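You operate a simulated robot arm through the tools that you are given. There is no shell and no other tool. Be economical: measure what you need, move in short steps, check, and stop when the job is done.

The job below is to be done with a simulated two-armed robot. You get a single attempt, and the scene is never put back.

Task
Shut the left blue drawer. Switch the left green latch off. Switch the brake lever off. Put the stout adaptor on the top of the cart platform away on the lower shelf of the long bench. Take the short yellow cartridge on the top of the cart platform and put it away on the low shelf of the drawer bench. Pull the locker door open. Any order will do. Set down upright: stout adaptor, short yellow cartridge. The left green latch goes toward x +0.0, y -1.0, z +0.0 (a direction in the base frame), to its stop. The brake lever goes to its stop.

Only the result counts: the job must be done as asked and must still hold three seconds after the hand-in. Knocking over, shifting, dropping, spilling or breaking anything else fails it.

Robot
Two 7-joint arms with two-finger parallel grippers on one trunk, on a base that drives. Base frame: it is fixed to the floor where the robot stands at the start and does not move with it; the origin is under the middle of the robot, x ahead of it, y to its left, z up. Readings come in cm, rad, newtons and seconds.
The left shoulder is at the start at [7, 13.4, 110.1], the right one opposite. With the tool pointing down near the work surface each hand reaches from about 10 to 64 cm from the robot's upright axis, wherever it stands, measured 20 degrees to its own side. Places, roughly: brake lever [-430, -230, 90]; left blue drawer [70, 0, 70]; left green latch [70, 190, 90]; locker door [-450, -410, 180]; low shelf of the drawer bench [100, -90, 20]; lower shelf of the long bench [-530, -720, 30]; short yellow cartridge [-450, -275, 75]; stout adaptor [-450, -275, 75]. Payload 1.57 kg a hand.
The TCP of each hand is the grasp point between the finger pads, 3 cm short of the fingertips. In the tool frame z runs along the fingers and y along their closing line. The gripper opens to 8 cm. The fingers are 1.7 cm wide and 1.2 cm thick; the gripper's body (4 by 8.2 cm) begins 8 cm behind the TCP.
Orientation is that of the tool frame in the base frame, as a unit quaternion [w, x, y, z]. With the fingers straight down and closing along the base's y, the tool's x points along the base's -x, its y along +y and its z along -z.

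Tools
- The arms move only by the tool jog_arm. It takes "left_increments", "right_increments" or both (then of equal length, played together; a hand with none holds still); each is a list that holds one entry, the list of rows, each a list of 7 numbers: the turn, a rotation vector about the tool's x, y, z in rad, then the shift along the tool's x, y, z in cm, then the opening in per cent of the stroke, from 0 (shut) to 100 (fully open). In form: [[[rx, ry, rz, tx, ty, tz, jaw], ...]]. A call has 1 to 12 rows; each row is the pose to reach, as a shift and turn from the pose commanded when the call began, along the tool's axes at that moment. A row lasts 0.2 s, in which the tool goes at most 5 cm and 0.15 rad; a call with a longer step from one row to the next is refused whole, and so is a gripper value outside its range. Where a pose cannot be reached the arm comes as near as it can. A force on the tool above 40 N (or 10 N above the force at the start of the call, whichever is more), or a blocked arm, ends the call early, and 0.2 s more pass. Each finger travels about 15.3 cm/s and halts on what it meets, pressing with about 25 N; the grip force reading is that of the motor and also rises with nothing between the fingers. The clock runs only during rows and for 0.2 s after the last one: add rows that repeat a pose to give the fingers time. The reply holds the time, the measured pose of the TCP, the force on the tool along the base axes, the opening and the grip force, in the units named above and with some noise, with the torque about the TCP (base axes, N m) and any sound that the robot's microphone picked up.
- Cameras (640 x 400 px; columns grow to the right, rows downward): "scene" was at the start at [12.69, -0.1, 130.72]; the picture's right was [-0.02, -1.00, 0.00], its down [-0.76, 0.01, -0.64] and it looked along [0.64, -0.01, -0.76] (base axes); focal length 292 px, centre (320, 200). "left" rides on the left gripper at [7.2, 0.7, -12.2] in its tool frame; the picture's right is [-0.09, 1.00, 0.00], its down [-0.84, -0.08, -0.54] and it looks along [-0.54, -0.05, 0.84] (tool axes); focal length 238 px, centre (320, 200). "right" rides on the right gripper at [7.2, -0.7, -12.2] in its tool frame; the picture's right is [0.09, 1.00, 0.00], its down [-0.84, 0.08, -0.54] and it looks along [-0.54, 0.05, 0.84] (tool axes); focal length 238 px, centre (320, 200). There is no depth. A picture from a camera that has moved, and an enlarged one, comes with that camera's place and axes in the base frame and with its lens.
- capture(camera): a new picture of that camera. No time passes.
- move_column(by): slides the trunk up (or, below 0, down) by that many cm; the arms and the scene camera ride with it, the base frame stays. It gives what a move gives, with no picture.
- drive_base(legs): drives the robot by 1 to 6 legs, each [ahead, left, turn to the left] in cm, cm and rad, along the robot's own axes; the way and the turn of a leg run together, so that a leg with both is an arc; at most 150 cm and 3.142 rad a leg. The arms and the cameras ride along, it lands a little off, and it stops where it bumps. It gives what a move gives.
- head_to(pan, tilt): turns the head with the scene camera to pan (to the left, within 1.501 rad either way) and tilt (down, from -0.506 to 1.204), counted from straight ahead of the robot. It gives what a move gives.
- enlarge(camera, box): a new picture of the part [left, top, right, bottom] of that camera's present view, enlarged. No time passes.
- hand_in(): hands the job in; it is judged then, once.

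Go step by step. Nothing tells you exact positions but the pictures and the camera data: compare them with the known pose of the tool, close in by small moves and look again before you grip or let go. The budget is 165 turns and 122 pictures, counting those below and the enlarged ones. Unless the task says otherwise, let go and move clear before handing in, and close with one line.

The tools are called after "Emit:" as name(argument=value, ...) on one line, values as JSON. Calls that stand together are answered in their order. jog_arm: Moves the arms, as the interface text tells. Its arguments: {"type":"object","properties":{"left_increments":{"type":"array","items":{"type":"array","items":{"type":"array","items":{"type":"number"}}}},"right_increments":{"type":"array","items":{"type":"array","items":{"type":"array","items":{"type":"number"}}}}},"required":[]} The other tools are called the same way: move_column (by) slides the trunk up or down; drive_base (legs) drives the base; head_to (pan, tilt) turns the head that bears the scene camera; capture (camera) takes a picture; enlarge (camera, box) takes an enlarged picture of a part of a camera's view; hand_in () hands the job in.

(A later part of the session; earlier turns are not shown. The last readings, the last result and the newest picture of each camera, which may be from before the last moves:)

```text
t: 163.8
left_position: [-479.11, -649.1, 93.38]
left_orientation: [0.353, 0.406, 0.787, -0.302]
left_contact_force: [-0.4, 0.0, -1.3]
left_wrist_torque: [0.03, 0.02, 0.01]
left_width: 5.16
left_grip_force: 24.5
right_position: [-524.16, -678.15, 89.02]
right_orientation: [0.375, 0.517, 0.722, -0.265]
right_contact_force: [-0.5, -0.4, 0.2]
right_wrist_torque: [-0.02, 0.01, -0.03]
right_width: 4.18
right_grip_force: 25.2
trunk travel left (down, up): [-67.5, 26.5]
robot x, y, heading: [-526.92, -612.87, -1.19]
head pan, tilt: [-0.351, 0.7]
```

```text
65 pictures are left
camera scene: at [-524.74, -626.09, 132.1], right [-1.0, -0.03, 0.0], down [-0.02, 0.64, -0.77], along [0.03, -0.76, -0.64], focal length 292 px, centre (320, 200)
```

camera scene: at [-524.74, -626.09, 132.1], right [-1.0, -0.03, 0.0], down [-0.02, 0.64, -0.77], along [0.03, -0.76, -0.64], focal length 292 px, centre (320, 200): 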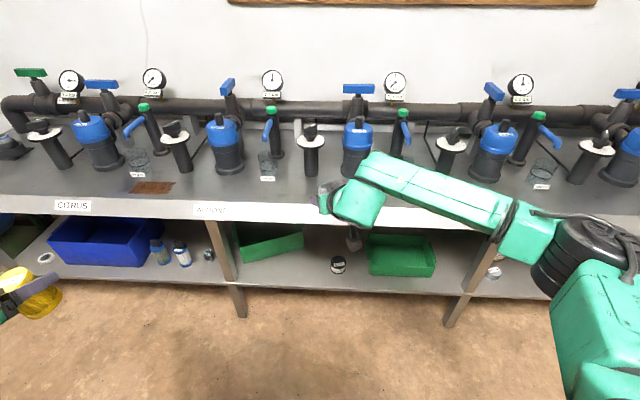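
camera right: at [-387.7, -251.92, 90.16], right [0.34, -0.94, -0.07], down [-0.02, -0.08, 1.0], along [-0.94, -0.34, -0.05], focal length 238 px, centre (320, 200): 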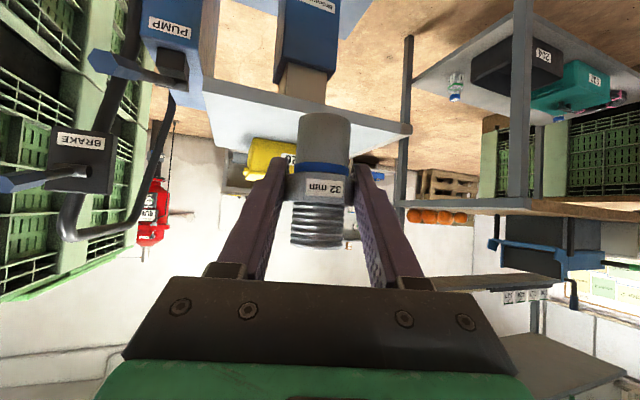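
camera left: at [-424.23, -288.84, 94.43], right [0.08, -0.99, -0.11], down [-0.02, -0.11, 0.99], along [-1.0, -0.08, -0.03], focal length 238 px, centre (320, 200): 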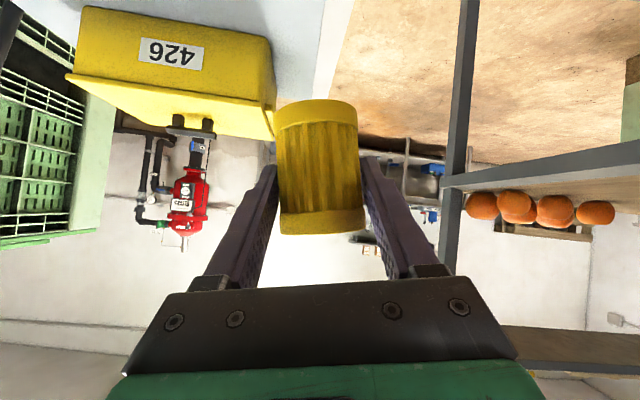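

There's a free spot on the lower shelf at about [-519,-703], between the green bin and a small black item. I back off slightly and lower the trunk.

Emit:
drive_base(legs=[[-8, 0, 0]])

Emit:
move_column(by=-54)

Emit:
head_to(pan=-0.35, tilt=0.45)

Emit:
capture(camera="scene")

Emit:
capture(camera="right")

```text
t: 164.9
left_position: [-482.0, -641.82, 93.35]
left_orientation: [0.355, 0.405, 0.787, -0.301]
left_contact_force: [0.3, -0.2, -0.9]
left_wrist_torque: [0.0, 0.02, -0.02]
left_width: 5.13
left_grip_force: 25.0
right_position: [-527.27, -670.8, 88.95]
right_orientation: [0.375, 0.517, 0.723, -0.264]
right_contact_force: [-0.2, -0.8, 0.0]
right_wrist_torque: [0.05, 0.0, 0.01]
right_width: 4.14
right_grip_force: 25.3
trunk travel left (down, up): [-67.5, 26.5]
robot x, y, heading: [-529.73, -605.84, -1.186]
head pan, tilt: [-0.351, 0.7]
```

```text
refused: -54 is not a number from -40 to 40
```

```text
t: 165.7
left_position: [-482.02, -641.81, 93.37]
left_orientation: [0.354, 0.405, 0.787, -0.301]
left_contact_force: [0.1, -0.6, -0.9]
left_wrist_torque: [0.03, -0.03, 0.02]
left_width: 5.16
left_grip_force: 25.4
right_position: [-527.15, -670.85, 88.96]
right_orientation: [0.375, 0.517, 0.722, -0.265]
right_contact_force: [-0.8, 0.6, -1.4]
right_wrist_torque: [0.01, -0.02, -0.01]
right_width: 4.15
right_grip_force: 25.4
trunk travel left (down, up): [-67.5, 26.5]
robot x, y, heading: [-529.87, -605.58, -1.185]
head pan, tilt: [-0.351, 0.45]
```

```text
64 pictures are left
camera scene: at [-527.7, -619.42, 134.31], right [-1.0, -0.03, 0.0], down [-0.01, 0.44, -0.9], along [0.03, -0.9, -0.44], focal length 292 px, centre (320, 200)
```

scene: 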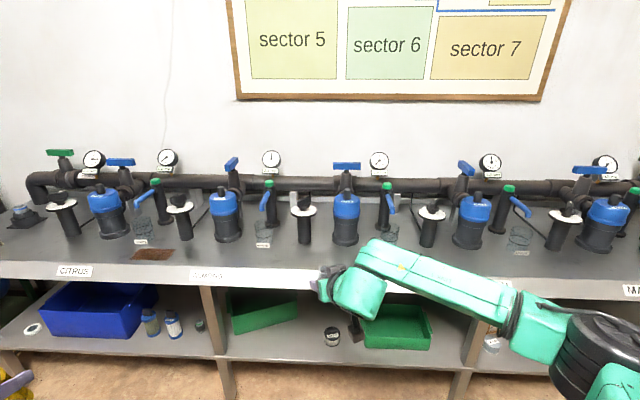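

```text
63 pictures are left
camera right: at [-532.45, -657.61, 90.17], right [0.92, 0.38, -0.07], down [0.08, -0.02, 1.0], along [0.37, -0.93, -0.04], focal length 238 px, centre (320, 200)
```

right: 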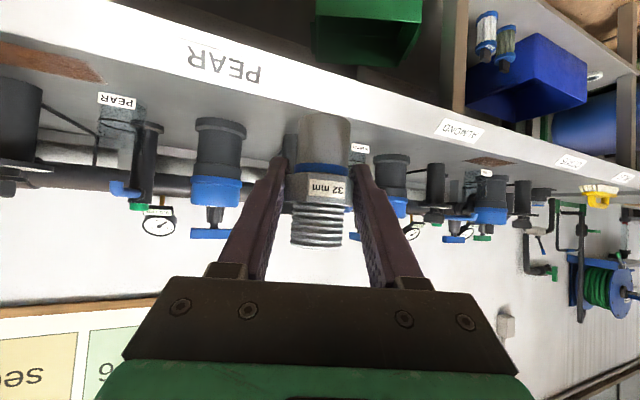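

Emit:
move_column(by=-30)

Emit:
move_column(by=-24)

Emit:
capture(camera="scene")

Emit:
capture(camera="right")

```text
t: 168.7
left_position: [-482.07, -641.87, 63.42]
left_orientation: [0.353, 0.405, 0.787, -0.301]
left_contact_force: [-0.7, 0.6, -0.6]
left_wrist_torque: [-0.01, -0.03, 0.01]
left_width: 5.15
left_grip_force: 24.9
right_position: [-527.26, -670.77, 58.95]
right_orientation: [0.375, 0.517, 0.722, -0.266]
right_contact_force: [0.3, 0.4, 0.7]
right_wrist_torque: [-0.03, -0.01, 0.01]
right_width: 4.13
right_grip_force: 25.1
trunk travel left (down, up): [-37.5, 56.5]
robot x, y, heading: [-529.75, -605.62, -1.187]
head pan, tilt: [-0.351, 0.45]
```

```text
t: 171.2
left_position: [-482.09, -641.67, 39.4]
left_orientation: [0.354, 0.405, 0.787, -0.301]
left_contact_force: [0.5, 0.2, -0.6]
left_wrist_torque: [0.03, -0.02, 0.01]
left_width: 5.16
left_grip_force: 25.3
right_position: [-527.23, -670.87, 34.97]
right_orientation: [0.376, 0.516, 0.723, -0.265]
right_contact_force: [0.6, 0.7, -0.4]
right_wrist_torque: [0.03, 0.0, 0.01]
right_width: 4.12
right_grip_force: 24.8
trunk travel left (down, up): [-13.5, 80.5]
robot x, y, heading: [-529.95, -605.42, -1.188]
head pan, tilt: [-0.351, 0.45]
```

```text
62 pictures are left
camera scene: at [-527.71, -619.42, 80.32], right [-1.0, -0.03, 0.0], down [-0.01, 0.44, -0.9], along [0.03, -0.9, -0.44], focal length 292 px, centre (320, 200)
```

scene: 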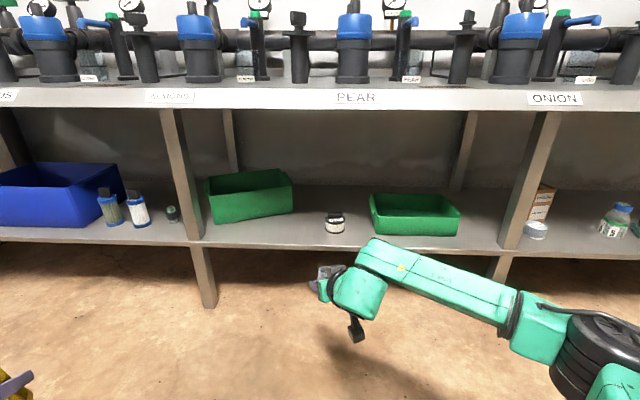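

```text
61 pictures are left
camera right: at [-532.46, -657.61, 36.17], right [0.92, 0.38, -0.07], down [0.08, -0.02, 1.0], along [0.37, -0.93, -0.05], focal length 238 px, centre (320, 200)
```

right: 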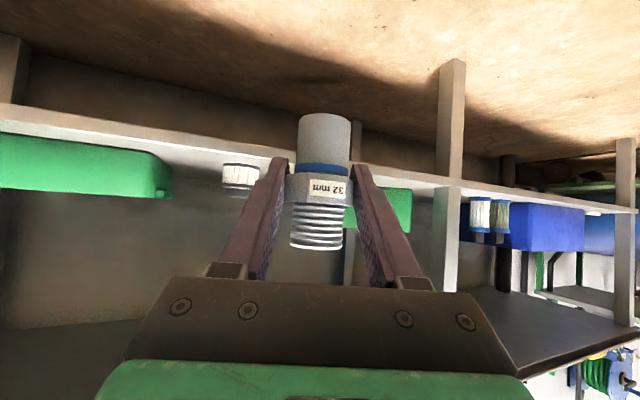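

Shelf top is at z≈29.5. I raise 3 cm and drive the adaptor in toward [-520,-701].

Emit:
move_column(by=3)

Emit:
drive_base(legs=[[24, -4.8, 0]])

Emit:
capture(camera="right")

Emit:
capture(camera="scene")

```text
t: 171.9
left_position: [-482.09, -641.68, 42.4]
left_orientation: [0.354, 0.406, 0.786, -0.303]
left_contact_force: [0.0, 0.1, -1.5]
left_wrist_torque: [0.0, 0.05, 0.02]
left_width: 5.19
left_grip_force: 24.9
right_position: [-527.21, -670.86, 37.96]
right_orientation: [0.375, 0.517, 0.722, -0.265]
right_contact_force: [0.0, 0.7, -0.8]
right_wrist_torque: [0.0, 0.0, 0.0]
right_width: 4.12
right_grip_force: 24.4
trunk travel left (down, up): [-16.5, 77.5]
robot x, y, heading: [-529.6, -605.9, -1.185]
head pan, tilt: [-0.351, 0.45]
```

```text
t: 173.7
left_position: [-477.64, -665.88, 42.35]
left_orientation: [0.354, 0.407, 0.786, -0.303]
left_contact_force: [-0.1, 0.6, -1.4]
left_wrist_torque: [0.03, 0.02, -0.03]
left_width: 5.14
left_grip_force: 25.6
right_position: [-522.96, -694.9, 37.86]
right_orientation: [0.375, 0.517, 0.722, -0.264]
right_contact_force: [-0.6, -0.4, -0.6]
right_wrist_torque: [-0.01, 0.02, -0.01]
right_width: 4.14
right_grip_force: 24.6
trunk travel left (down, up): [-16.5, 77.5]
robot x, y, heading: [-525.05, -629.4, -1.191]
head pan, tilt: [-0.351, 0.45]
```

```text
60 pictures are left
camera right: at [-528.17, -681.67, 39.15], right [0.92, 0.37, -0.07], down [0.08, -0.02, 1.0], along [0.37, -0.93, -0.05], focal length 238 px, centre (320, 200)
```

right: 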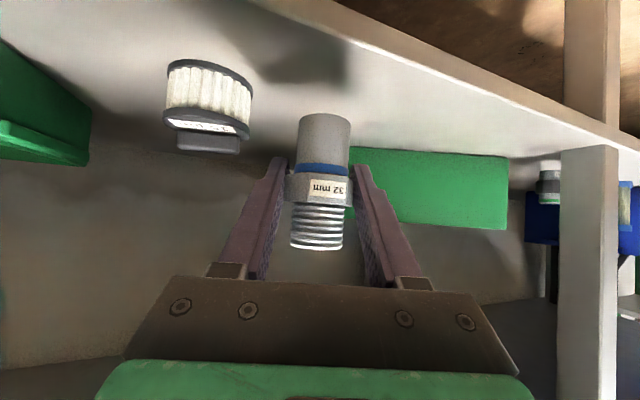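

```text
59 pictures are left
camera scene: at [-523.36, -643.5, 83.31], right [-1.0, -0.03, 0.0], down [-0.01, 0.44, -0.9], along [0.03, -0.9, -0.44], focal length 292 px, centre (320, 200)
```

scene: 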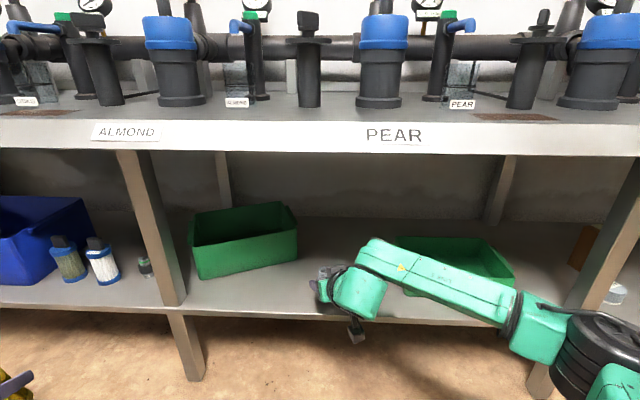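

Clear. I advance the last bit, then lower.

Emit:
drive_base(legs=[[6.5, 1, 0]])

Emit:
move_column(by=-3)

Emit:
capture(camera="right")

```text
t: 174.7
left_position: [-474.39, -671.44, 42.27]
left_orientation: [0.354, 0.406, 0.787, -0.302]
left_contact_force: [-0.3, -0.6, -1.5]
left_wrist_torque: [0.03, 0.03, -0.03]
left_width: 5.17
left_grip_force: 25.1
right_position: [-519.65, -700.4, 38.01]
right_orientation: [0.375, 0.517, 0.722, -0.265]
right_contact_force: [-0.7, -0.3, -0.1]
right_wrist_torque: [-0.01, 0.0, 0.02]
right_width: 4.12
right_grip_force: 25.0
trunk travel left (down, up): [-16.5, 77.5]
robot x, y, heading: [-522.16, -635.52, -1.192]
head pan, tilt: [-0.351, 0.45]
```

```text
t: 175.4
left_position: [-474.42, -671.37, 39.33]
left_orientation: [0.354, 0.406, 0.787, -0.302]
left_contact_force: [0.5, 0.1, -1.4]
left_wrist_torque: [0.02, 0.04, 0.06]
left_width: 5.14
left_grip_force: 25.2
right_position: [-519.71, -700.43, 34.99]
right_orientation: [0.376, 0.516, 0.722, -0.265]
right_contact_force: [0.3, -0.3, 0.6]
right_wrist_torque: [0.02, -0.03, 0.01]
right_width: 4.14
right_grip_force: 25.0
trunk travel left (down, up): [-13.5, 80.5]
robot x, y, heading: [-522.12, -635.17, -1.191]
head pan, tilt: [-0.351, 0.45]
```

```text
58 pictures are left
camera right: at [-524.84, -687.23, 36.16], right [0.92, 0.37, -0.07], down [0.08, -0.02, 1.0], along [0.37, -0.93, -0.05], focal length 238 px, centre (320, 200)
```

right: 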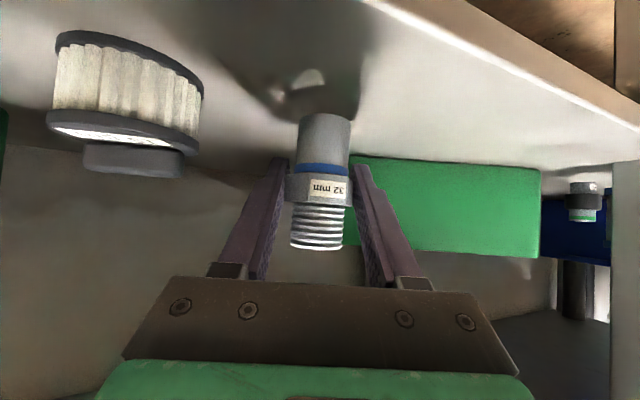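

The shelf gap looks about 1 cm or more. I lower in fine steps while watching the force.

Emit:
jog_arm(right_increments=[[[0, 0, 0, 0.2, 0, 0.14, 0], [0, 0, 0, 0.41, 0, 0.29, 0], [0, 0, 0, 0.61, 0, 0.43, 0], [0, 0, 0, 0.82, 0, 0.58, 0]]])

Emit:
capture(camera="right")

```text
t: 176.4
left_position: [-474.51, -671.4, 39.41]
left_orientation: [0.354, 0.406, 0.787, -0.302]
left_contact_force: [0.0, -0.5, -1.1]
left_wrist_torque: [0.02, -0.02, -0.02]
left_width: 5.18
left_grip_force: 24.8
right_position: [-519.62, -700.33, 33.91]
right_orientation: [0.375, 0.518, 0.722, -0.265]
right_contact_force: [-1.4, -0.5, -0.5]
right_wrist_torque: [0.02, 0.02, -0.01]
right_width: 4.11
right_grip_force: 25.1
trunk travel left (down, up): [-13.5, 80.5]
robot x, y, heading: [-522.32, -635.01, -1.186]
head pan, tilt: [-0.351, 0.45]
```

```text
57 pictures are left
camera right: at [-524.84, -687.22, 35.17], right [0.92, 0.37, -0.07], down [0.08, -0.02, 1.0], along [0.37, -0.93, -0.04], focal length 238 px, centre (320, 200)
```

right: 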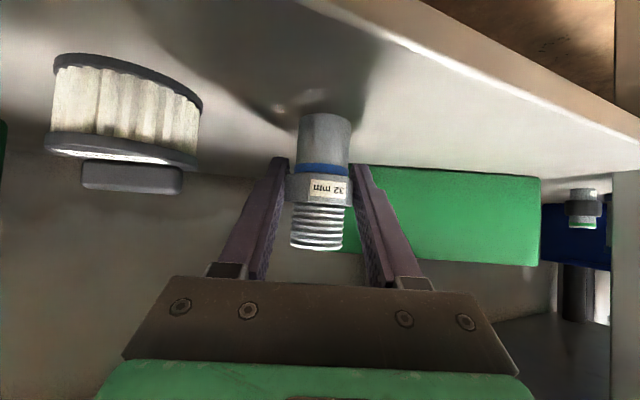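

Emit:
jog_arm(right_increments=[[[0, 0, 0, 0.16, 0, 0.12, 0], [0, 0, 0, 0.33, 0, 0.23, 0], [0, 0, 0, 0.49, 0, 0.35, 0]]])

Emit:
jog_arm(right_increments=[[[0, 0, 0, 0.12, 0, 0.09, 0], [0, 0, 0, 0.25, 0, 0.17, 0]]])

Emit:
enlarge(camera="right", box=[240, 60, 400, 260])

```text
t: 177.2
left_position: [-474.47, -671.43, 39.35]
left_orientation: [0.354, 0.406, 0.787, -0.302]
left_contact_force: [0.4, 0.2, -1.6]
left_wrist_torque: [0.01, 0.0, -0.02]
left_width: 5.15
left_grip_force: 24.8
right_position: [-519.66, -700.4, 33.3]
right_orientation: [0.375, 0.518, 0.722, -0.266]
right_contact_force: [-0.4, 0.3, -1.3]
right_wrist_torque: [0.03, 0.0, -0.01]
right_width: 4.13
right_grip_force: 24.9
trunk travel left (down, up): [-13.5, 80.5]
robot x, y, heading: [-522.84, -635.17, -1.188]
head pan, tilt: [-0.351, 0.45]
```

```text
t: 177.8
left_position: [-474.36, -671.36, 39.41]
left_orientation: [0.354, 0.406, 0.787, -0.302]
left_contact_force: [0.0, -1.5, -2.1]
left_wrist_torque: [0.02, -0.02, -0.01]
left_width: 5.17
left_grip_force: 25.6
right_position: [-519.62, -700.4, 33.16]
right_orientation: [0.377, 0.516, 0.722, -0.266]
right_contact_force: [-0.8, 0.9, 5.7]
right_wrist_torque: [0.05, 0.14, 0.0]
right_width: 4.12
right_grip_force: 24.9
trunk travel left (down, up): [-13.5, 80.5]
robot x, y, heading: [-522.15, -635.07, -1.185]
head pan, tilt: [-0.351, 0.45]
```

```text
2.00 times, centred on (320, 160) of right
camera zoom: at [-524.85, -687.22, 34.36], right [0.92, 0.37, -0.07], down [0.08, -0.01, 1.0], along [0.37, -0.93, -0.04], focal length 477 px, centre (320, 280)
```

zoom: 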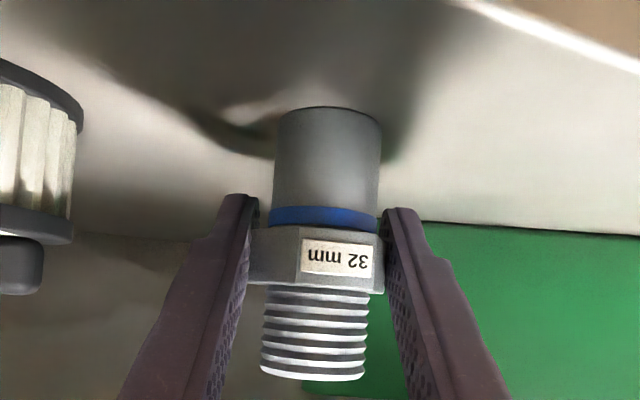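

Contact (≈6 N up). I open the fingers and retreat along the tool axis.

Emit:
jog_arm(right_increments=[[[0, 0, 0, 0, 0, 0, 58], [0, 0, 0, 0, 0, 0, 65], [0, 0, 0, 0, 0, 0, 70], [0, 0, 0, 0, 0, 0, 70], [0, 0, 0, 0, 0, -1.5, 70], [0, 0, 0, 0, 0, -4, 70], [0, 0, 0, 0, 0, -7, 70], [0, 0, 0, 0, 0, -10, 70]]])

Emit:
capture(camera="right")

```text
t: 179.6
left_position: [-474.47, -671.4, 39.32]
left_orientation: [0.354, 0.406, 0.787, -0.302]
left_contact_force: [-0.1, 0.7, -1.6]
left_wrist_torque: [0.03, 0.02, 0.0]
left_width: 5.16
left_grip_force: 25.6
right_position: [-522.18, -692.55, 38.7]
right_orientation: [0.375, 0.517, 0.723, -0.265]
right_contact_force: [0.1, 0.7, 0.6]
right_wrist_torque: [0.0, 0.0, -0.01]
right_width: 5.59
right_grip_force: 0.1
trunk travel left (down, up): [-13.5, 80.5]
robot x, y, heading: [-521.93, -635.06, -1.188]
head pan, tilt: [-0.351, 0.45]
```

```text
55 pictures are left
camera right: at [-527.52, -679.42, 40.0], right [0.92, 0.37, -0.07], down [0.08, -0.02, 1.0], along [0.37, -0.93, -0.05], focal length 238 px, centre (320, 200)
```

right: 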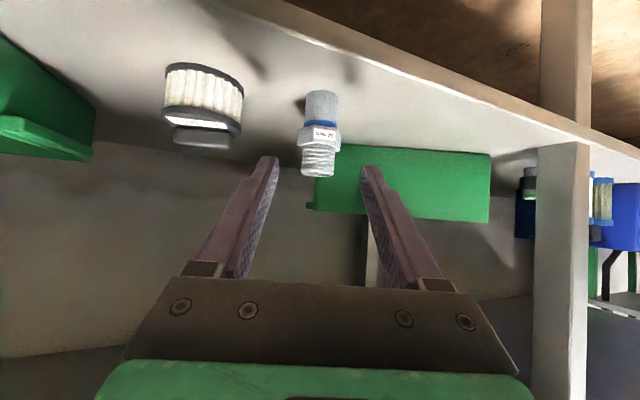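

The adaptor stands upright on the shelf. I back out, raise the trunk and drive round to the locker.

Emit:
drive_base(legs=[[-28, 0, 0]])

Emit:
enlarge(camera="scene", box=[160, 180, 480, 380])

Emit:
move_column(by=40)

Emit:
move_column(by=38)

Emit:
drive_base(legs=[[29, 74, 0], [29, 74, 0], [-78, 43, 0], [-78, 43, 0], [0, 0, -1.953]])

Emit:
head_to(pan=0, tilt=-0.2)

Emit:
capture(camera="scene")

```text
t: 181.6
left_position: [-484.68, -645.28, 39.38]
left_orientation: [0.355, 0.402, 0.789, -0.3]
left_contact_force: [-0.4, -0.4, -1.0]
left_wrist_torque: [-0.04, 0.03, 0.02]
left_width: 5.16
left_grip_force: 24.8
right_position: [-532.2, -666.99, 38.86]
right_orientation: [0.376, 0.514, 0.724, -0.264]
right_contact_force: [0.0, -1.2, 0.1]
right_wrist_torque: [-0.04, 0.01, 0.0]
right_width: 5.6
right_grip_force: 0.2
trunk travel left (down, up): [-13.5, 80.5]
robot x, y, heading: [-532.85, -609.6, -1.18]
head pan, tilt: [-0.351, 0.45]
```

```text
2.00 times, centred on (320, 280) of scene
camera zoom: at [-530.44, -623.26, 80.31], right [-1.0, -0.04, 0.0], down [-0.02, 0.44, -0.9], along [0.04, -0.9, -0.44], focal length 585 px, centre (320, 40)
```

zoom: 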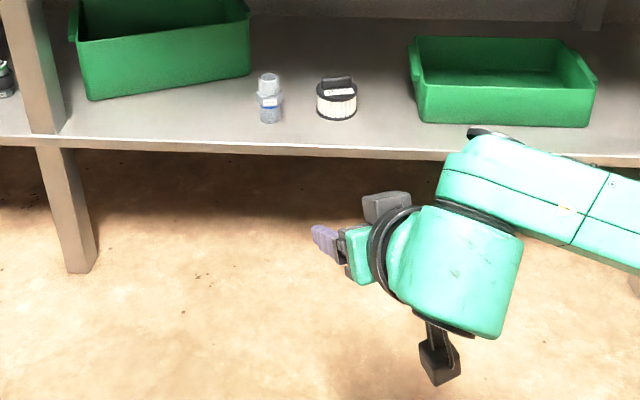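

```text
t: 185.4
left_position: [-484.64, -645.34, 79.26]
left_orientation: [0.354, 0.404, 0.788, -0.301]
left_contact_force: [-0.1, -0.1, -1.5]
left_wrist_torque: [0.01, -0.03, -0.01]
left_width: 5.18
left_grip_force: 24.8
right_position: [-532.24, -666.85, 78.78]
right_orientation: [0.376, 0.514, 0.724, -0.264]
right_contact_force: [0.1, 0.5, -0.6]
right_wrist_torque: [0.03, 0.0, -0.04]
right_width: 5.62
right_grip_force: 0.0
trunk travel left (down, up): [-53.5, 40.5]
robot x, y, heading: [-532.78, -609.62, -1.178]
head pan, tilt: [-0.351, 0.45]
```

```text
t: 189.1
left_position: [-484.61, -645.27, 117.33]
left_orientation: [0.355, 0.403, 0.788, -0.301]
left_contact_force: [0.9, -0.1, -0.3]
left_wrist_torque: [0.02, -0.02, 0.01]
left_width: 5.17
left_grip_force: 24.9
right_position: [-532.4, -666.74, 116.78]
right_orientation: [0.376, 0.514, 0.724, -0.264]
right_contact_force: [0.8, -0.2, 0.2]
right_wrist_torque: [-0.01, 0.0, 0.0]
right_width: 5.61
right_grip_force: 0.1
trunk travel left (down, up): [-91.5, 2.5]
robot x, y, heading: [-532.7, -609.36, -1.181]
head pan, tilt: [-0.351, 0.45]
```

```text
t: 210.3
left_position: [-408.74, -464.45, 117.37]
left_orientation: [-0.045, 0.877, 0.118, -0.463]
left_contact_force: [0.1, 0.3, -0.9]
left_wrist_torque: [-0.01, -0.02, -0.01]
left_width: 5.16
left_grip_force: 25.3
right_position: [-412.29, -412.19, 116.79]
right_orientation: [-0.002, 0.889, -0.01, -0.459]
right_contact_force: [0.4, -0.4, -0.3]
right_wrist_torque: [0.0, -0.03, 0.01]
right_width: 5.62
right_grip_force: 0.0
trunk travel left (down, up): [-91.5, 2.5]
robot x, y, heading: [-358.36, -431.84, -3.103]
head pan, tilt: [-0.351, 0.45]
```

```text
t: 211.4
left_position: [-408.74, -464.56, 117.42]
left_orientation: [-0.045, 0.877, 0.118, -0.463]
left_contact_force: [-0.4, -0.2, -1.5]
left_wrist_torque: [0.02, -0.02, -0.03]
left_width: 5.13
left_grip_force: 24.9
right_position: [-412.19, -412.06, 116.68]
right_orientation: [-0.002, 0.888, -0.01, -0.46]
right_contact_force: [-0.5, -0.1, -0.1]
right_wrist_torque: [0.01, -0.01, 0.0]
right_width: 5.58
right_grip_force: 0.0
trunk travel left (down, up): [-91.5, 2.5]
robot x, y, heading: [-358.17, -432.19, -3.109]
head pan, tilt: [0.0, -0.201]
```

```text
53 pictures are left
camera scene: at [-371.73, -432.32, 164.22], right [-0.03, 1.0, 0.0], down [-0.2, -0.01, -0.98], along [-0.98, -0.03, 0.2], focal length 292 px, centre (320, 200)
```

scene: 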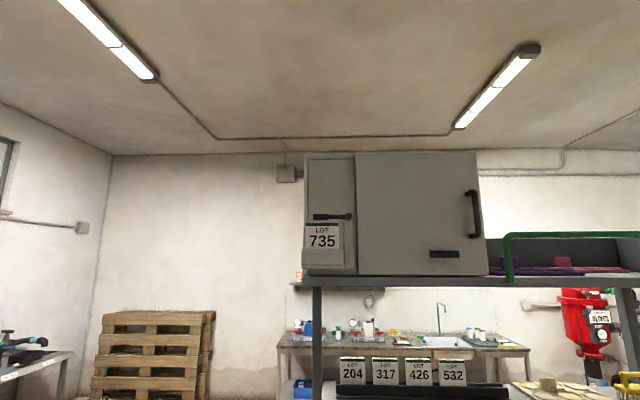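

The locker door faces me: handle on its right side, hinge on the left. I zoom in.

Emit:
enlarge(camera="scene", box=[290, 140, 530, 290])

```text
2.67 times, centred on (410, 215) of scene
camera zoom: at [-371.73, -432.32, 164.22], right [-0.03, 1.0, 0.0], down [-0.2, -0.01, -0.98], along [-0.98, -0.03, 0.2], focal length 780 px, centre (80, 160)
```

zoom: 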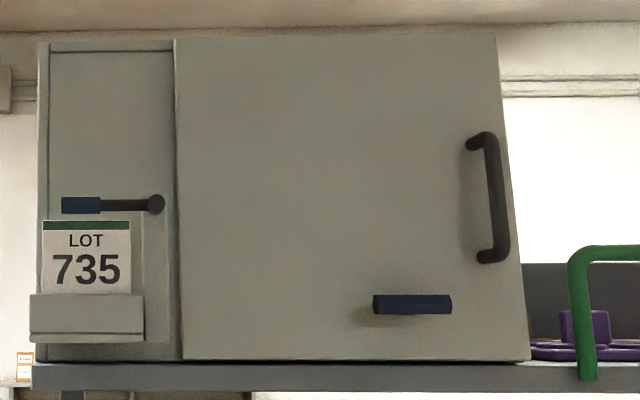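

Handle bar is at ≈[-446,-396], z 170–181; the hinge is near y −425. I raise the right hand to handle height, levelled horizontally.

Emit:
move_column(by=2.4)

Emit:
jog_arm(right_increments=[[[0, -0.05, 0, -3.8, 0, -2.7, 60], [0, -0.1, 0, -7.6, 0, -5.4, 60], [0, -0.15, 0, -11.4, 0, -8.1, 60], [0, -0.2, 0, -15.2, 0, -10.8, 60], [0, -0.25, 0, -19, 0, -13.5, 60], [0, -0.3, 0, -22.8, 0, -16.2, 60], [0, -0.35, 0, -26.6, 0, -18.9, 60], [0, -0.4, 0, -30.4, 0, -21.6, 60], [0, -0.46, 0, -34.2, 0, -24.3, 60], [0, -0.52, 0, -38, 0, -27, 60], [0, -0.57, 0, -41.8, 0, -29.7, 60], [0, -0.61, 0, -45.4, 0, -32, 60]]])

Emit:
capture(camera="scene")

```text
t: 212.1
left_position: [-408.73, -464.36, 119.82]
left_orientation: [-0.045, 0.877, 0.118, -0.464]
left_contact_force: [0.0, -0.8, -1.7]
left_wrist_torque: [-0.02, 0.01, -0.02]
left_width: 5.13
left_grip_force: 25.2
right_position: [-412.2, -412.14, 119.19]
right_orientation: [-0.002, 0.889, -0.009, -0.459]
right_contact_force: [-0.9, 0.1, 0.1]
right_wrist_torque: [0.02, 0.01, -0.01]
right_width: 5.61
right_grip_force: 0.0
trunk travel left (down, up): [-93.9, 0.1]
robot x, y, heading: [-358.25, -431.76, -3.106]
head pan, tilt: [0.0, -0.201]
```

```text
t: 214.7
left_position: [-408.61, -464.38, 119.7]
left_orientation: [-0.045, 0.877, 0.119, -0.463]
left_contact_force: [0.2, -0.4, -2.1]
left_wrist_torque: [0.0, 0.04, -0.01]
left_width: 5.16
left_grip_force: 24.9
right_position: [-411.92, -412.1, 174.81]
right_orientation: [-0.005, 0.709, -0.009, -0.705]
right_contact_force: [-0.7, 0.2, -0.4]
right_wrist_torque: [0.0, -0.02, 0.0]
right_width: 4.78
right_grip_force: 0.1
trunk travel left (down, up): [-93.9, 0.1]
robot x, y, heading: [-358.43, -432.03, -3.112]
head pan, tilt: [0.0, -0.201]
```

```text
51 pictures are left
camera scene: at [-371.63, -432.46, 166.63], right [-0.03, 1.0, 0.0], down [-0.2, -0.01, -0.98], along [-0.98, -0.03, 0.2], focal length 292 px, centre (320, 200)
```

scene: 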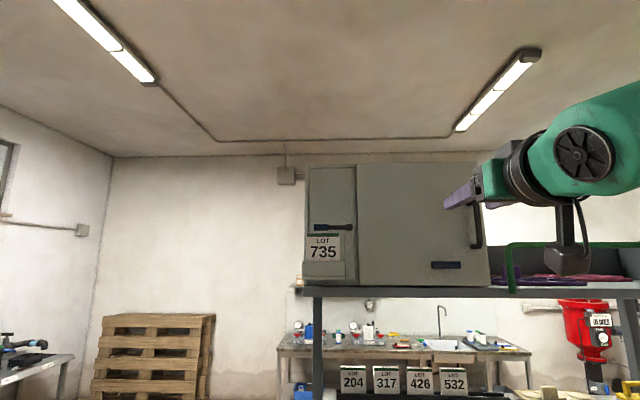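

The hand is level at handle height. I drive forward with a small right shift and look through the wrist camera.

Emit:
drive_base(legs=[[17, -7, -0.03]])

Emit:
jog_arm(right_increments=[[[0, 0, 0, 0, -3, 0, 80], [0, 0, 0, 0, -6, 0, 80], [0, 0, 0, 0, -9, 0, 80]]])

Emit:
capture(camera="right")

Emit:
capture(camera="scene")

```text
t: 216.2
left_position: [-426.57, -456.3, 119.93]
left_orientation: [-0.053, 0.879, 0.104, -0.463]
left_contact_force: [0.2, 0.1, -0.5]
left_wrist_torque: [-0.01, 0.01, -0.02]
left_width: 5.17
left_grip_force: 25.1
right_position: [-427.99, -403.81, 174.89]
right_orientation: [-0.016, 0.708, -0.021, -0.706]
right_contact_force: [0.3, -0.6, 0.2]
right_wrist_torque: [0.01, 0.01, -0.03]
right_width: 4.82
right_grip_force: 0.1
trunk travel left (down, up): [-93.9, 0.1]
robot x, y, heading: [-375.48, -425.55, -3.141]
head pan, tilt: [0.0, -0.201]
```

```text
t: 217.0
left_position: [-426.91, -455.92, 119.84]
left_orientation: [-0.052, 0.879, 0.104, -0.462]
left_contact_force: [0.2, -0.3, -1.0]
left_wrist_torque: [0.03, 0.01, -0.03]
left_width: 5.18
left_grip_force: 24.7
right_position: [-428.09, -394.48, 174.66]
right_orientation: [-0.015, 0.709, -0.02, -0.705]
right_contact_force: [-0.9, -0.6, 0.2]
right_wrist_torque: [0.01, 0.0, -0.04]
right_width: 6.42
right_grip_force: 0.1
trunk travel left (down, up): [-93.9, 0.1]
robot x, y, heading: [-375.39, -425.2, -3.139]
head pan, tilt: [0.0, -0.201]
```

```text
50 pictures are left
camera right: at [-415.86, -394.35, 167.48], right [-0.05, -1.0, -0.09], down [0.53, -0.1, 0.84], along [-0.84, 0.0, 0.54], focal length 238 px, centre (320, 200)
```

right: 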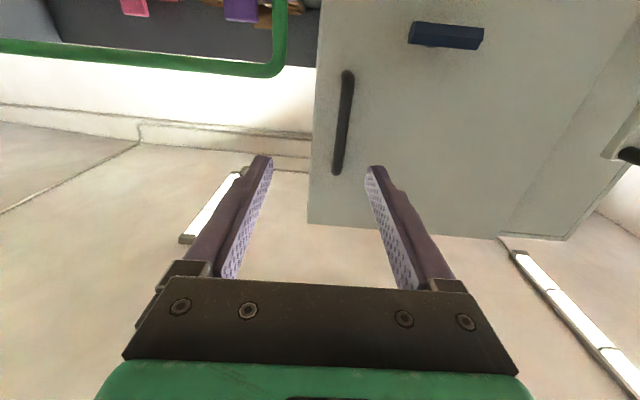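

```text
49 pictures are left
camera scene: at [-388.85, -425.07, 166.63], right [0.0, 1.0, 0.0], down [-0.2, 0.0, -0.98], along [-0.98, 0.0, 0.2], focal length 292 px, centre (320, 200)
```

scene: 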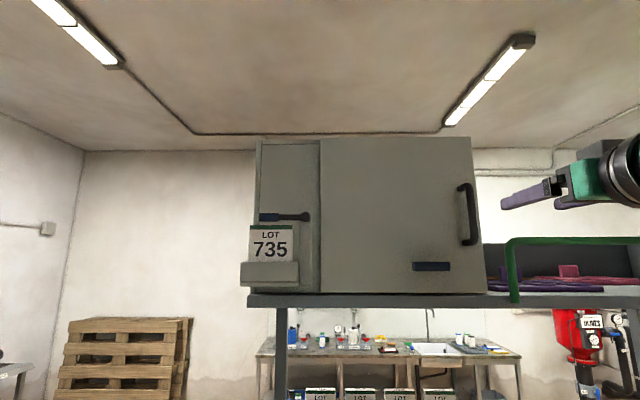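

Handle refined to [-445.8,-396.3,175]. I align and advance so the fingers straddle the bar, then close.

Emit:
jog_arm(right_increments=[[[0, 0, 0, 0, 1.3, 2, 80], [0, 0, 0, 0, 2.6, 5, 80], [0, 0, 0, 0, 2.6, 8, 80], [0, 0, 0, 0, 2.6, 11, 80], [0, 0, 0, 0, 2.6, 13.5, 80], [0, 0, 0, 0, 2.6, 15.5, 80], [0, 0, 0, 0, 2.6, 16.2, 80], [0, 0, 0, 0, 2.6, 16.2, 40], [0, 0, 0, 0, 2.6, 16.2, 0], [0, 0, 0, 0, 2.6, 16.2, 0]]])

Emit:
capture(camera="right")

```text
t: 219.2
left_position: [-426.98, -456.05, 119.71]
left_orientation: [-0.052, 0.879, 0.104, -0.462]
left_contact_force: [-0.8, -0.3, -1.3]
left_wrist_torque: [0.02, -0.01, 0.0]
left_width: 5.16
left_grip_force: 25.1
right_position: [-440.14, -397.9, 171.85]
right_orientation: [-0.016, 0.709, -0.019, -0.705]
right_contact_force: [0.2, -0.4, -0.5]
right_wrist_torque: [0.0, 0.0, -0.04]
right_width: 0.0
right_grip_force: 20.8
right hand out of reach, approached as far as the arm can: row 3, 4, 5, 6, 7, 8, 9, 10
trunk travel left (down, up): [-93.9, 0.1]
robot x, y, heading: [-375.3, -425.39, -3.137]
head pan, tilt: [0.0, -0.201]
```

```text
48 pictures are left
camera right: at [-427.91, -397.84, 164.79], right [-0.05, -0.99, -0.09], down [0.53, -0.1, 0.84], along [-0.85, -0.01, 0.53], focal length 238 px, centre (320, 200)
```

right: 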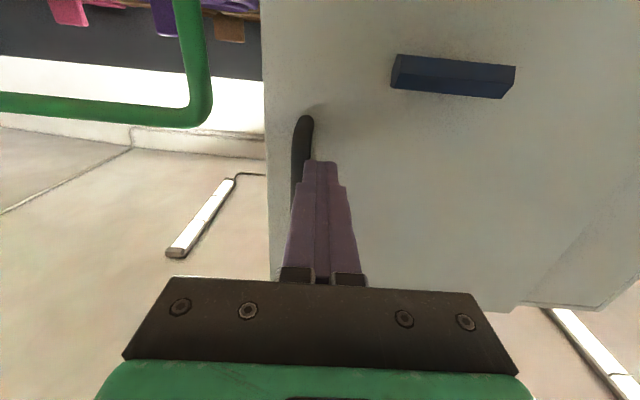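

The arm ran out of reach before the bar. I retreat, open, and bring the base 9 cm closer.

Emit:
jog_arm(right_increments=[[[0, 0, 0, 0, 0, -3, 0], [0, 0, 0, 0, 0, -6, 20], [0, 0, 0, 0, -1, -10, 80], [0, 0, 0, -3, -1.5, -13, 80]]])

Emit:
drive_base(legs=[[10, 0, 0]])

Emit:
capture(camera="right")

```text
t: 220.2
left_position: [-426.73, -456.11, 119.91]
left_orientation: [-0.051, 0.879, 0.104, -0.463]
left_contact_force: [0.4, -0.9, -0.9]
left_wrist_torque: [-0.01, -0.01, -0.01]
left_width: 5.14
left_grip_force: 25.4
right_position: [-427.08, -396.79, 175.0]
right_orientation: [-0.015, 0.709, -0.019, -0.705]
right_contact_force: [1.0, -0.2, -0.1]
right_wrist_torque: [0.01, 0.0, -0.01]
right_width: 6.4
right_grip_force: 0.0
trunk travel left (down, up): [-93.9, 0.1]
robot x, y, heading: [-375.56, -424.83, -3.136]
head pan, tilt: [0.0, -0.201]
```

```text
t: 221.3
left_position: [-435.62, -456.04, 120.18]
left_orientation: [-0.051, 0.878, 0.105, -0.465]
left_contact_force: [1.2, -0.9, -0.8]
left_wrist_torque: [0.02, 0.0, -0.04]
left_width: 5.19
left_grip_force: 25.6
right_position: [-435.57, -396.89, 175.53]
right_orientation: [0.016, -0.706, 0.019, 0.708]
right_contact_force: [0.6, 0.5, 0.0]
right_wrist_torque: [-0.02, 0.01, 0.0]
right_width: 6.42
right_grip_force: 0.0
trunk travel left (down, up): [-93.9, 0.1]
robot x, y, heading: [-385.05, -425.3, -3.14]
head pan, tilt: [0.0, -0.201]
```

```text
47 pictures are left
camera right: at [-423.28, -396.82, 168.26], right [-0.05, -1.0, -0.09], down [0.54, -0.1, 0.84], along [-0.84, -0.01, 0.54], focal length 238 px, centre (320, 200)
```

right: 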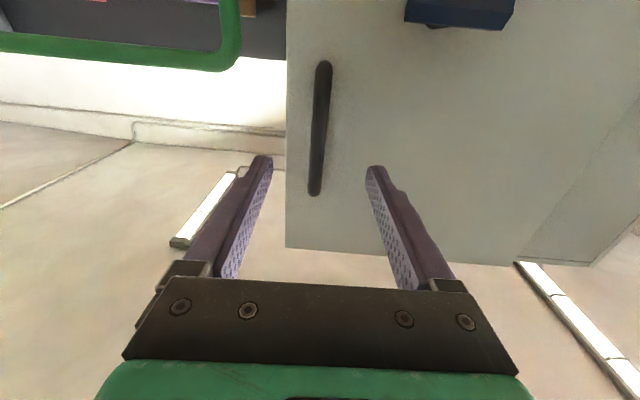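

The bar is centred between the fingers. I advance 9 cm and close.

Emit:
jog_arm(right_increments=[[[0, 0, 0, 0, 0, 3, 80], [0, 0, 0, 0, 0, 6, 80], [0, 0, 0, 0, 0, 8, 80], [0, 0, 0, 0, 0, 9, 80], [0, 0, 0, 0, 0, 9, 80], [0, 0, 0, 0, 0, 9, 30], [0, 0, 0, 0, 0, 9, 0], [0, 0, 0, 0, 0, 9, 0]]])

Emit:
capture(camera="right")

```text
t: 223.1
left_position: [-436.34, -455.89, 119.89]
left_orientation: [-0.05, 0.879, 0.105, -0.463]
left_contact_force: [-0.4, 0.6, -2.3]
left_wrist_torque: [0.0, 0.0, 0.0]
left_width: 5.16
left_grip_force: 25.1
right_position: [-444.57, -396.19, 175.09]
right_orientation: [-0.014, 0.707, -0.022, -0.707]
right_contact_force: [-0.2, 3.0, 9.3]
right_wrist_torque: [0.29, -0.26, -0.15]
right_width: 1.39
right_grip_force: 30.5
right hand out of reach, approached as far as the arm can: row 4, 5, 6, 7, 8
trunk travel left (down, up): [-93.9, 0.1]
robot x, y, heading: [-385.27, -425.32, -3.143]
head pan, tilt: [0.0, -0.201]
```

```text
46 pictures are left
camera right: at [-432.32, -396.23, 167.95], right [-0.05, -1.0, -0.08], down [0.54, -0.1, 0.84], along [-0.84, 0.0, 0.54], focal length 238 px, centre (320, 200)
```

right: 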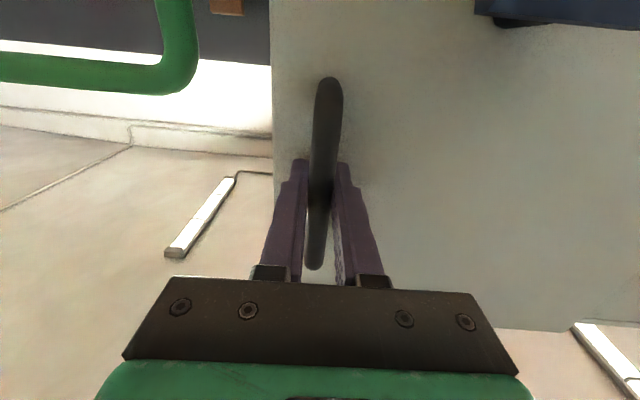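

The bar is gripped. I pull the door along its arc about 30°, yawing the hand partly along with it.

Emit:
jog_arm(right_increments=[[[0.02, 0, 0, 0, 0.1, -1.2, 0], [0.05, 0, 0, 0, 0.27, -2.5, 0], [0.08, 0, 0, 0, 0.5, -3.7, 0], [0.12, 0, 0, 0, 0.74, -5, 0], [0.16, 0, 0, 0, 1.1, -6.2, 0], [0.2, 0, 0, 0, 1.44, -7.4, 0], [0.24, 0, 0, 0, 1.9, -8.6, 0], [0.28, 0, 0, 0, 2.34, -9.75, 0], [0.31, 0, 0, 0, 2.9, -10.9, 0], [0.34, 0, 0, 0, 3.45, -12, 0], [0.37, 0, 0, 0, 4.1, -13.1, 0], [0.4, 0, 0, 0, 4.75, -14.2, 0]]])

Emit:
capture(camera="scene")

Emit:
capture(camera="right")

```text
t: 225.7
left_position: [-436.25, -456.09, 119.96]
left_orientation: [-0.051, 0.879, 0.105, -0.463]
left_contact_force: [-0.2, -0.3, -1.7]
left_wrist_torque: [0.03, -0.03, 0.03]
left_width: 5.15
left_grip_force: 24.6
right_position: [-430.71, -402.04, 174.99]
right_orientation: [-0.156, 0.691, -0.16, -0.688]
right_contact_force: [-0.5, 2.2, 14.1]
right_wrist_torque: [0.16, 0.07, -0.56]
right_width: 1.38
right_grip_force: 30.2
trunk travel left (down, up): [-93.9, 0.1]
robot x, y, heading: [-385.58, -425.32, -3.143]
head pan, tilt: [0.0, -0.201]
```

```text
45 pictures are left
camera scene: at [-398.29, -425.21, 166.65], right [0.0, 1.0, 0.0], down [-0.2, 0.0, -0.98], along [-0.98, 0.0, 0.2], focal length 292 px, centre (320, 200)
```

scene: 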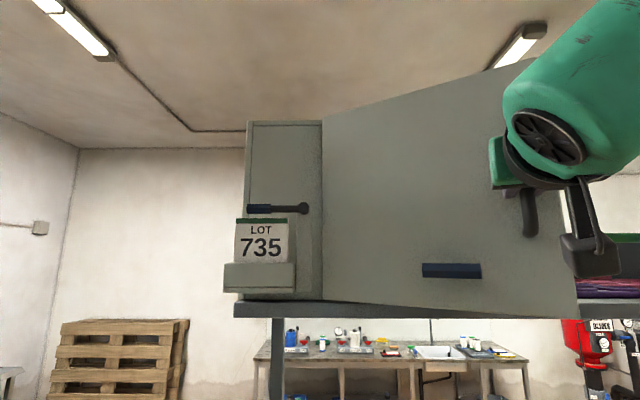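

```text
44 pictures are left
camera right: at [-419.39, -406.66, 167.94], right [-0.43, -0.9, -0.09], down [0.45, -0.3, 0.84], along [-0.78, 0.32, 0.54], focal length 238 px, centre (320, 200)
```

right: 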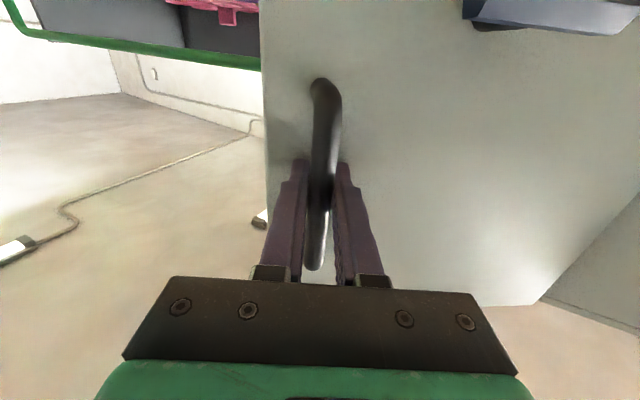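

The door follows smoothly (~30°). I continue along the arc to about 60°.

Emit:
jog_arm(right_increments=[[[0.04, 0, 0, 0, 0.25, -1.25, 0], [0.08, 0, 0, 0, 0.57, -2.5, 0], [0.12, 0, 0, 0, 0.95, -3.7, 0], [0.16, 0, 0, 0, 1.4, -4.9, 0], [0.2, 0, 0, 0, 1.85, -6, 0], [0.24, 0, 0, 0, 2.3, -7.2, 0], [0.28, 0, 0, 0, 2.9, -8.3, 0], [0.32, 0, 0, 0, 3.5, -9.4, 0], [0.36, 0, 0, 0, 4.2, -10.5, 0], [0.4, 0, 0, 0, 4.9, -11.5, 0], [0.44, 0, 0, 0, 5.6, -12.6, 0], [0.48, 0, 0, 0, 6.4, -13.6, 0]]])

Emit:
capture(camera="scene")

```text
t: 228.3
left_position: [-436.58, -456.23, 119.77]
left_orientation: [-0.051, 0.879, 0.106, -0.461]
left_contact_force: [-0.6, 0.1, -1.5]
left_wrist_torque: [-0.01, -0.01, 0.02]
left_width: 5.15
left_grip_force: 25.1
right_position: [-422.39, -411.9, 175.02]
right_orientation: [-0.307, 0.645, -0.336, -0.614]
right_contact_force: [-1.2, -1.6, -4.1]
right_wrist_torque: [0.65, -0.14, 0.19]
right_width: 1.4
right_grip_force: 30.7
trunk travel left (down, up): [-93.9, 0.1]
robot x, y, heading: [-385.09, -425.43, -3.138]
head pan, tilt: [0.0, -0.201]
```

```text
43 pictures are left
camera scene: at [-398.55, -425.93, 166.87], right [-0.06, 1.0, 0.0], down [-0.23, -0.01, -0.97], along [-0.97, -0.06, 0.23], focal length 292 px, centre (320, 200)
```

scene: 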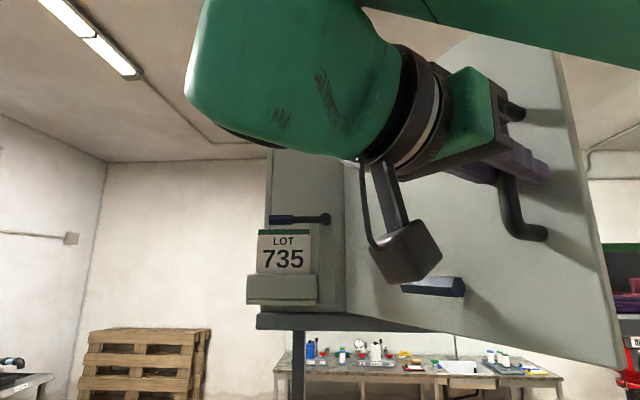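

The door is at about 55°. I use the base to continue the arc (mostly −y) to widen it.

Emit:
drive_base(legs=[[-3, 8, 0], [0, 6, 0]])

Emit:
capture(camera="scene")

Emit:
capture(camera="right")

```text
t: 230.0
left_position: [-433.66, -468.53, 120.04]
left_orientation: [-0.047, 0.88, 0.102, -0.461]
left_contact_force: [-0.1, 0.8, -0.8]
left_wrist_torque: [-0.08, -0.01, 0.08]
left_width: 5.17
left_grip_force: 24.9
right_position: [-419.3, -423.63, 175.05]
right_orientation: [-0.303, 0.645, -0.338, -0.615]
right_contact_force: [-1.9, 1.1, 2.2]
right_wrist_torque: [0.85, -0.08, 0.24]
right_width: 1.4
right_grip_force: 30.2
trunk travel left (down, up): [-93.9, 0.1]
robot x, y, heading: [-382.34, -438.86, -3.138]
head pan, tilt: [0.0, -0.201]
```

```text
42 pictures are left
camera scene: at [-395.48, -437.71, 166.97], right [-0.05, 1.0, -0.01], down [-0.24, -0.02, -0.97], along [-0.97, -0.04, 0.24], focal length 292 px, centre (320, 200)
```

scene: 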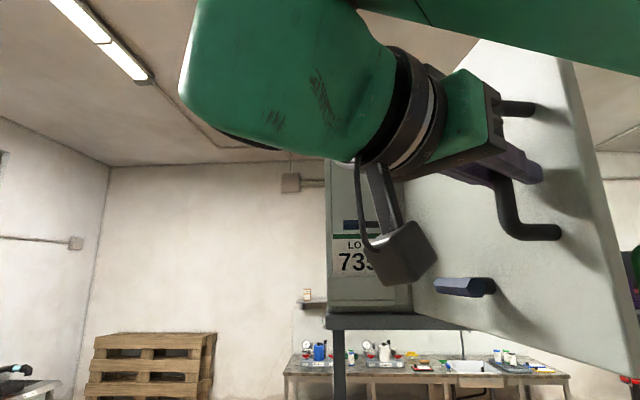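

```text
41 pictures are left
camera right: at [-411.49, -433.49, 168.62], right [-0.8, -0.59, -0.07], down [0.24, -0.43, 0.87], along [-0.54, 0.68, 0.49], focal length 238 px, centre (320, 200)
```

right: 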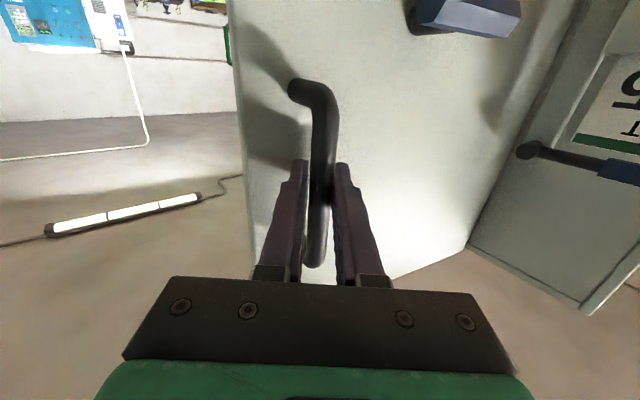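

Door at about 78°. One more small nudge, then release.

Emit:
drive_base(legs=[[0, 5, 0]])

Emit:
jog_arm(right_increments=[[[0, 0, 0, 0, 0, 0, 30], [0, 0, 0, 0, 0, 0, 60], [0, 0, 0, 0, 0, 0, 70], [0, 0, 0, 0, 0, -2, 70], [0, 0, 0, 0, 0, -5, 70], [0, 0, 0, 0, 0, -8, 70]]])

Emit:
capture(camera="right")

```text
t: 230.9
left_position: [-433.72, -473.73, 119.86]
left_orientation: [-0.048, 0.88, 0.102, -0.462]
left_contact_force: [1.0, 1.7, -1.2]
left_wrist_torque: [-0.05, -0.04, 0.09]
left_width: 5.15
left_grip_force: 25.2
right_position: [-419.35, -428.78, 175.02]
right_orientation: [-0.303, 0.645, -0.338, -0.615]
right_contact_force: [-6.2, 3.0, -1.9]
right_wrist_torque: [0.78, -0.12, 0.11]
right_width: 1.38
right_grip_force: 30.8
trunk travel left (down, up): [-93.9, 0.1]
robot x, y, heading: [-382.2, -443.88, -3.14]
head pan, tilt: [0.0, -0.201]
```

```text
t: 232.2
left_position: [-433.48, -474.38, 119.87]
left_orientation: [-0.051, 0.879, 0.104, -0.462]
left_contact_force: [0.6, -0.3, -1.4]
left_wrist_torque: [0.0, 0.0, 0.05]
left_width: 5.16
left_grip_force: 24.9
right_position: [-417.66, -426.01, 177.4]
right_orientation: [-0.252, 0.671, -0.411, -0.564]
right_contact_force: [0.7, -0.2, -0.2]
right_wrist_torque: [-0.01, 0.01, 0.04]
right_width: 5.6
right_grip_force: 0.0
right hand out of reach, approached as far as the arm can: row 4, 5, 6
trunk travel left (down, up): [-93.9, 0.1]
robot x, y, heading: [-381.95, -443.75, -3.139]
head pan, tilt: [0.0, -0.201]
stopped in row 6 (right hand): the arm was blocked; the commanded pose is now the measured one
```

```text
40 pictures are left
camera right: at [-410.21, -437.26, 173.44], right [-0.83, -0.56, 0.04], down [0.21, -0.25, 0.94], along [-0.52, 0.79, 0.33], focal length 238 px, centre (320, 200)
```

right: 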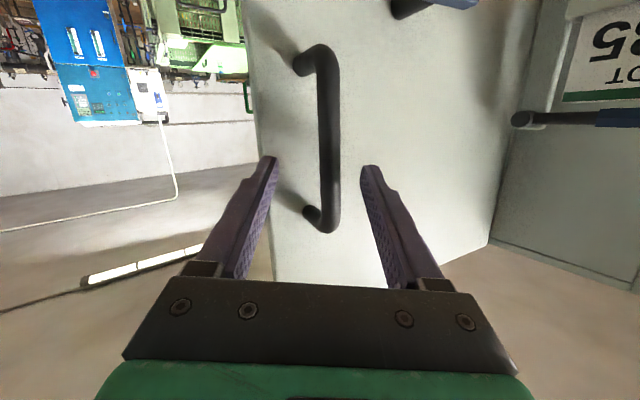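

The fingers are open around the handle; I withdraw them along the tool axis by moving the base, then back away.

Emit:
drive_base(legs=[[-8, 11.5, 0], [-40, 0, 0]])

Emit:
head_to(pan=-0.4, tilt=-0.1)

Emit:
capture(camera="scene")

```text
t: 235.7
left_position: [-385.78, -486.04, 119.61]
left_orientation: [-0.051, 0.88, 0.106, -0.461]
left_contact_force: [-0.3, -0.2, -0.6]
left_wrist_torque: [0.01, -0.02, 0.0]
left_width: 5.15
left_grip_force: 24.8
right_position: [-370.38, -437.65, 177.49]
right_orientation: [-0.252, 0.672, -0.409, -0.564]
right_contact_force: [-0.7, 0.2, 0.0]
right_wrist_torque: [0.0, -0.01, -0.02]
right_width: 5.6
right_grip_force: 0.1
trunk travel left (down, up): [-93.9, 0.1]
robot x, y, heading: [-334.24, -455.2, -3.143]
head pan, tilt: [0.0, -0.201]
```

```text
t: 236.5
left_position: [-385.44, -486.24, 119.86]
left_orientation: [-0.051, 0.879, 0.106, -0.462]
left_contact_force: [-0.4, -0.5, -1.1]
left_wrist_torque: [0.0, 0.0, -0.02]
left_width: 5.15
left_grip_force: 25.0
right_position: [-369.95, -437.55, 177.62]
right_orientation: [-0.249, 0.672, -0.409, -0.564]
right_contact_force: [0.9, 0.3, -0.5]
right_wrist_torque: [-0.03, -0.03, 0.04]
right_width: 5.58
right_grip_force: 0.1
trunk travel left (down, up): [-93.9, 0.1]
robot x, y, heading: [-334.19, -455.16, -3.133]
head pan, tilt: [-0.4, -0.099]
```

```text
39 pictures are left
camera scene: at [-347.57, -455.1, 166.62], right [0.01, 1.0, 0.0], down [-0.2, 0.0, -0.98], along [-0.98, 0.01, 0.2], focal length 292 px, centre (320, 200)
```

scene: 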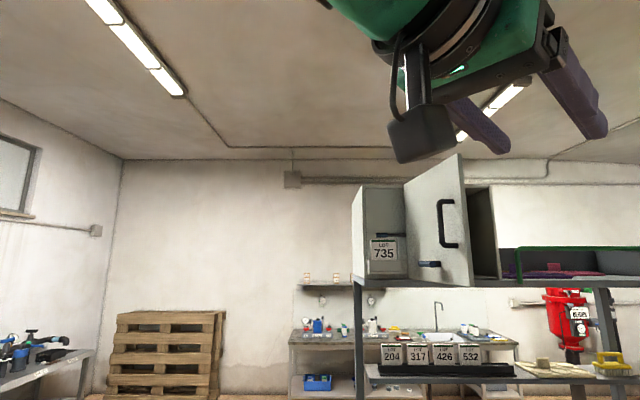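

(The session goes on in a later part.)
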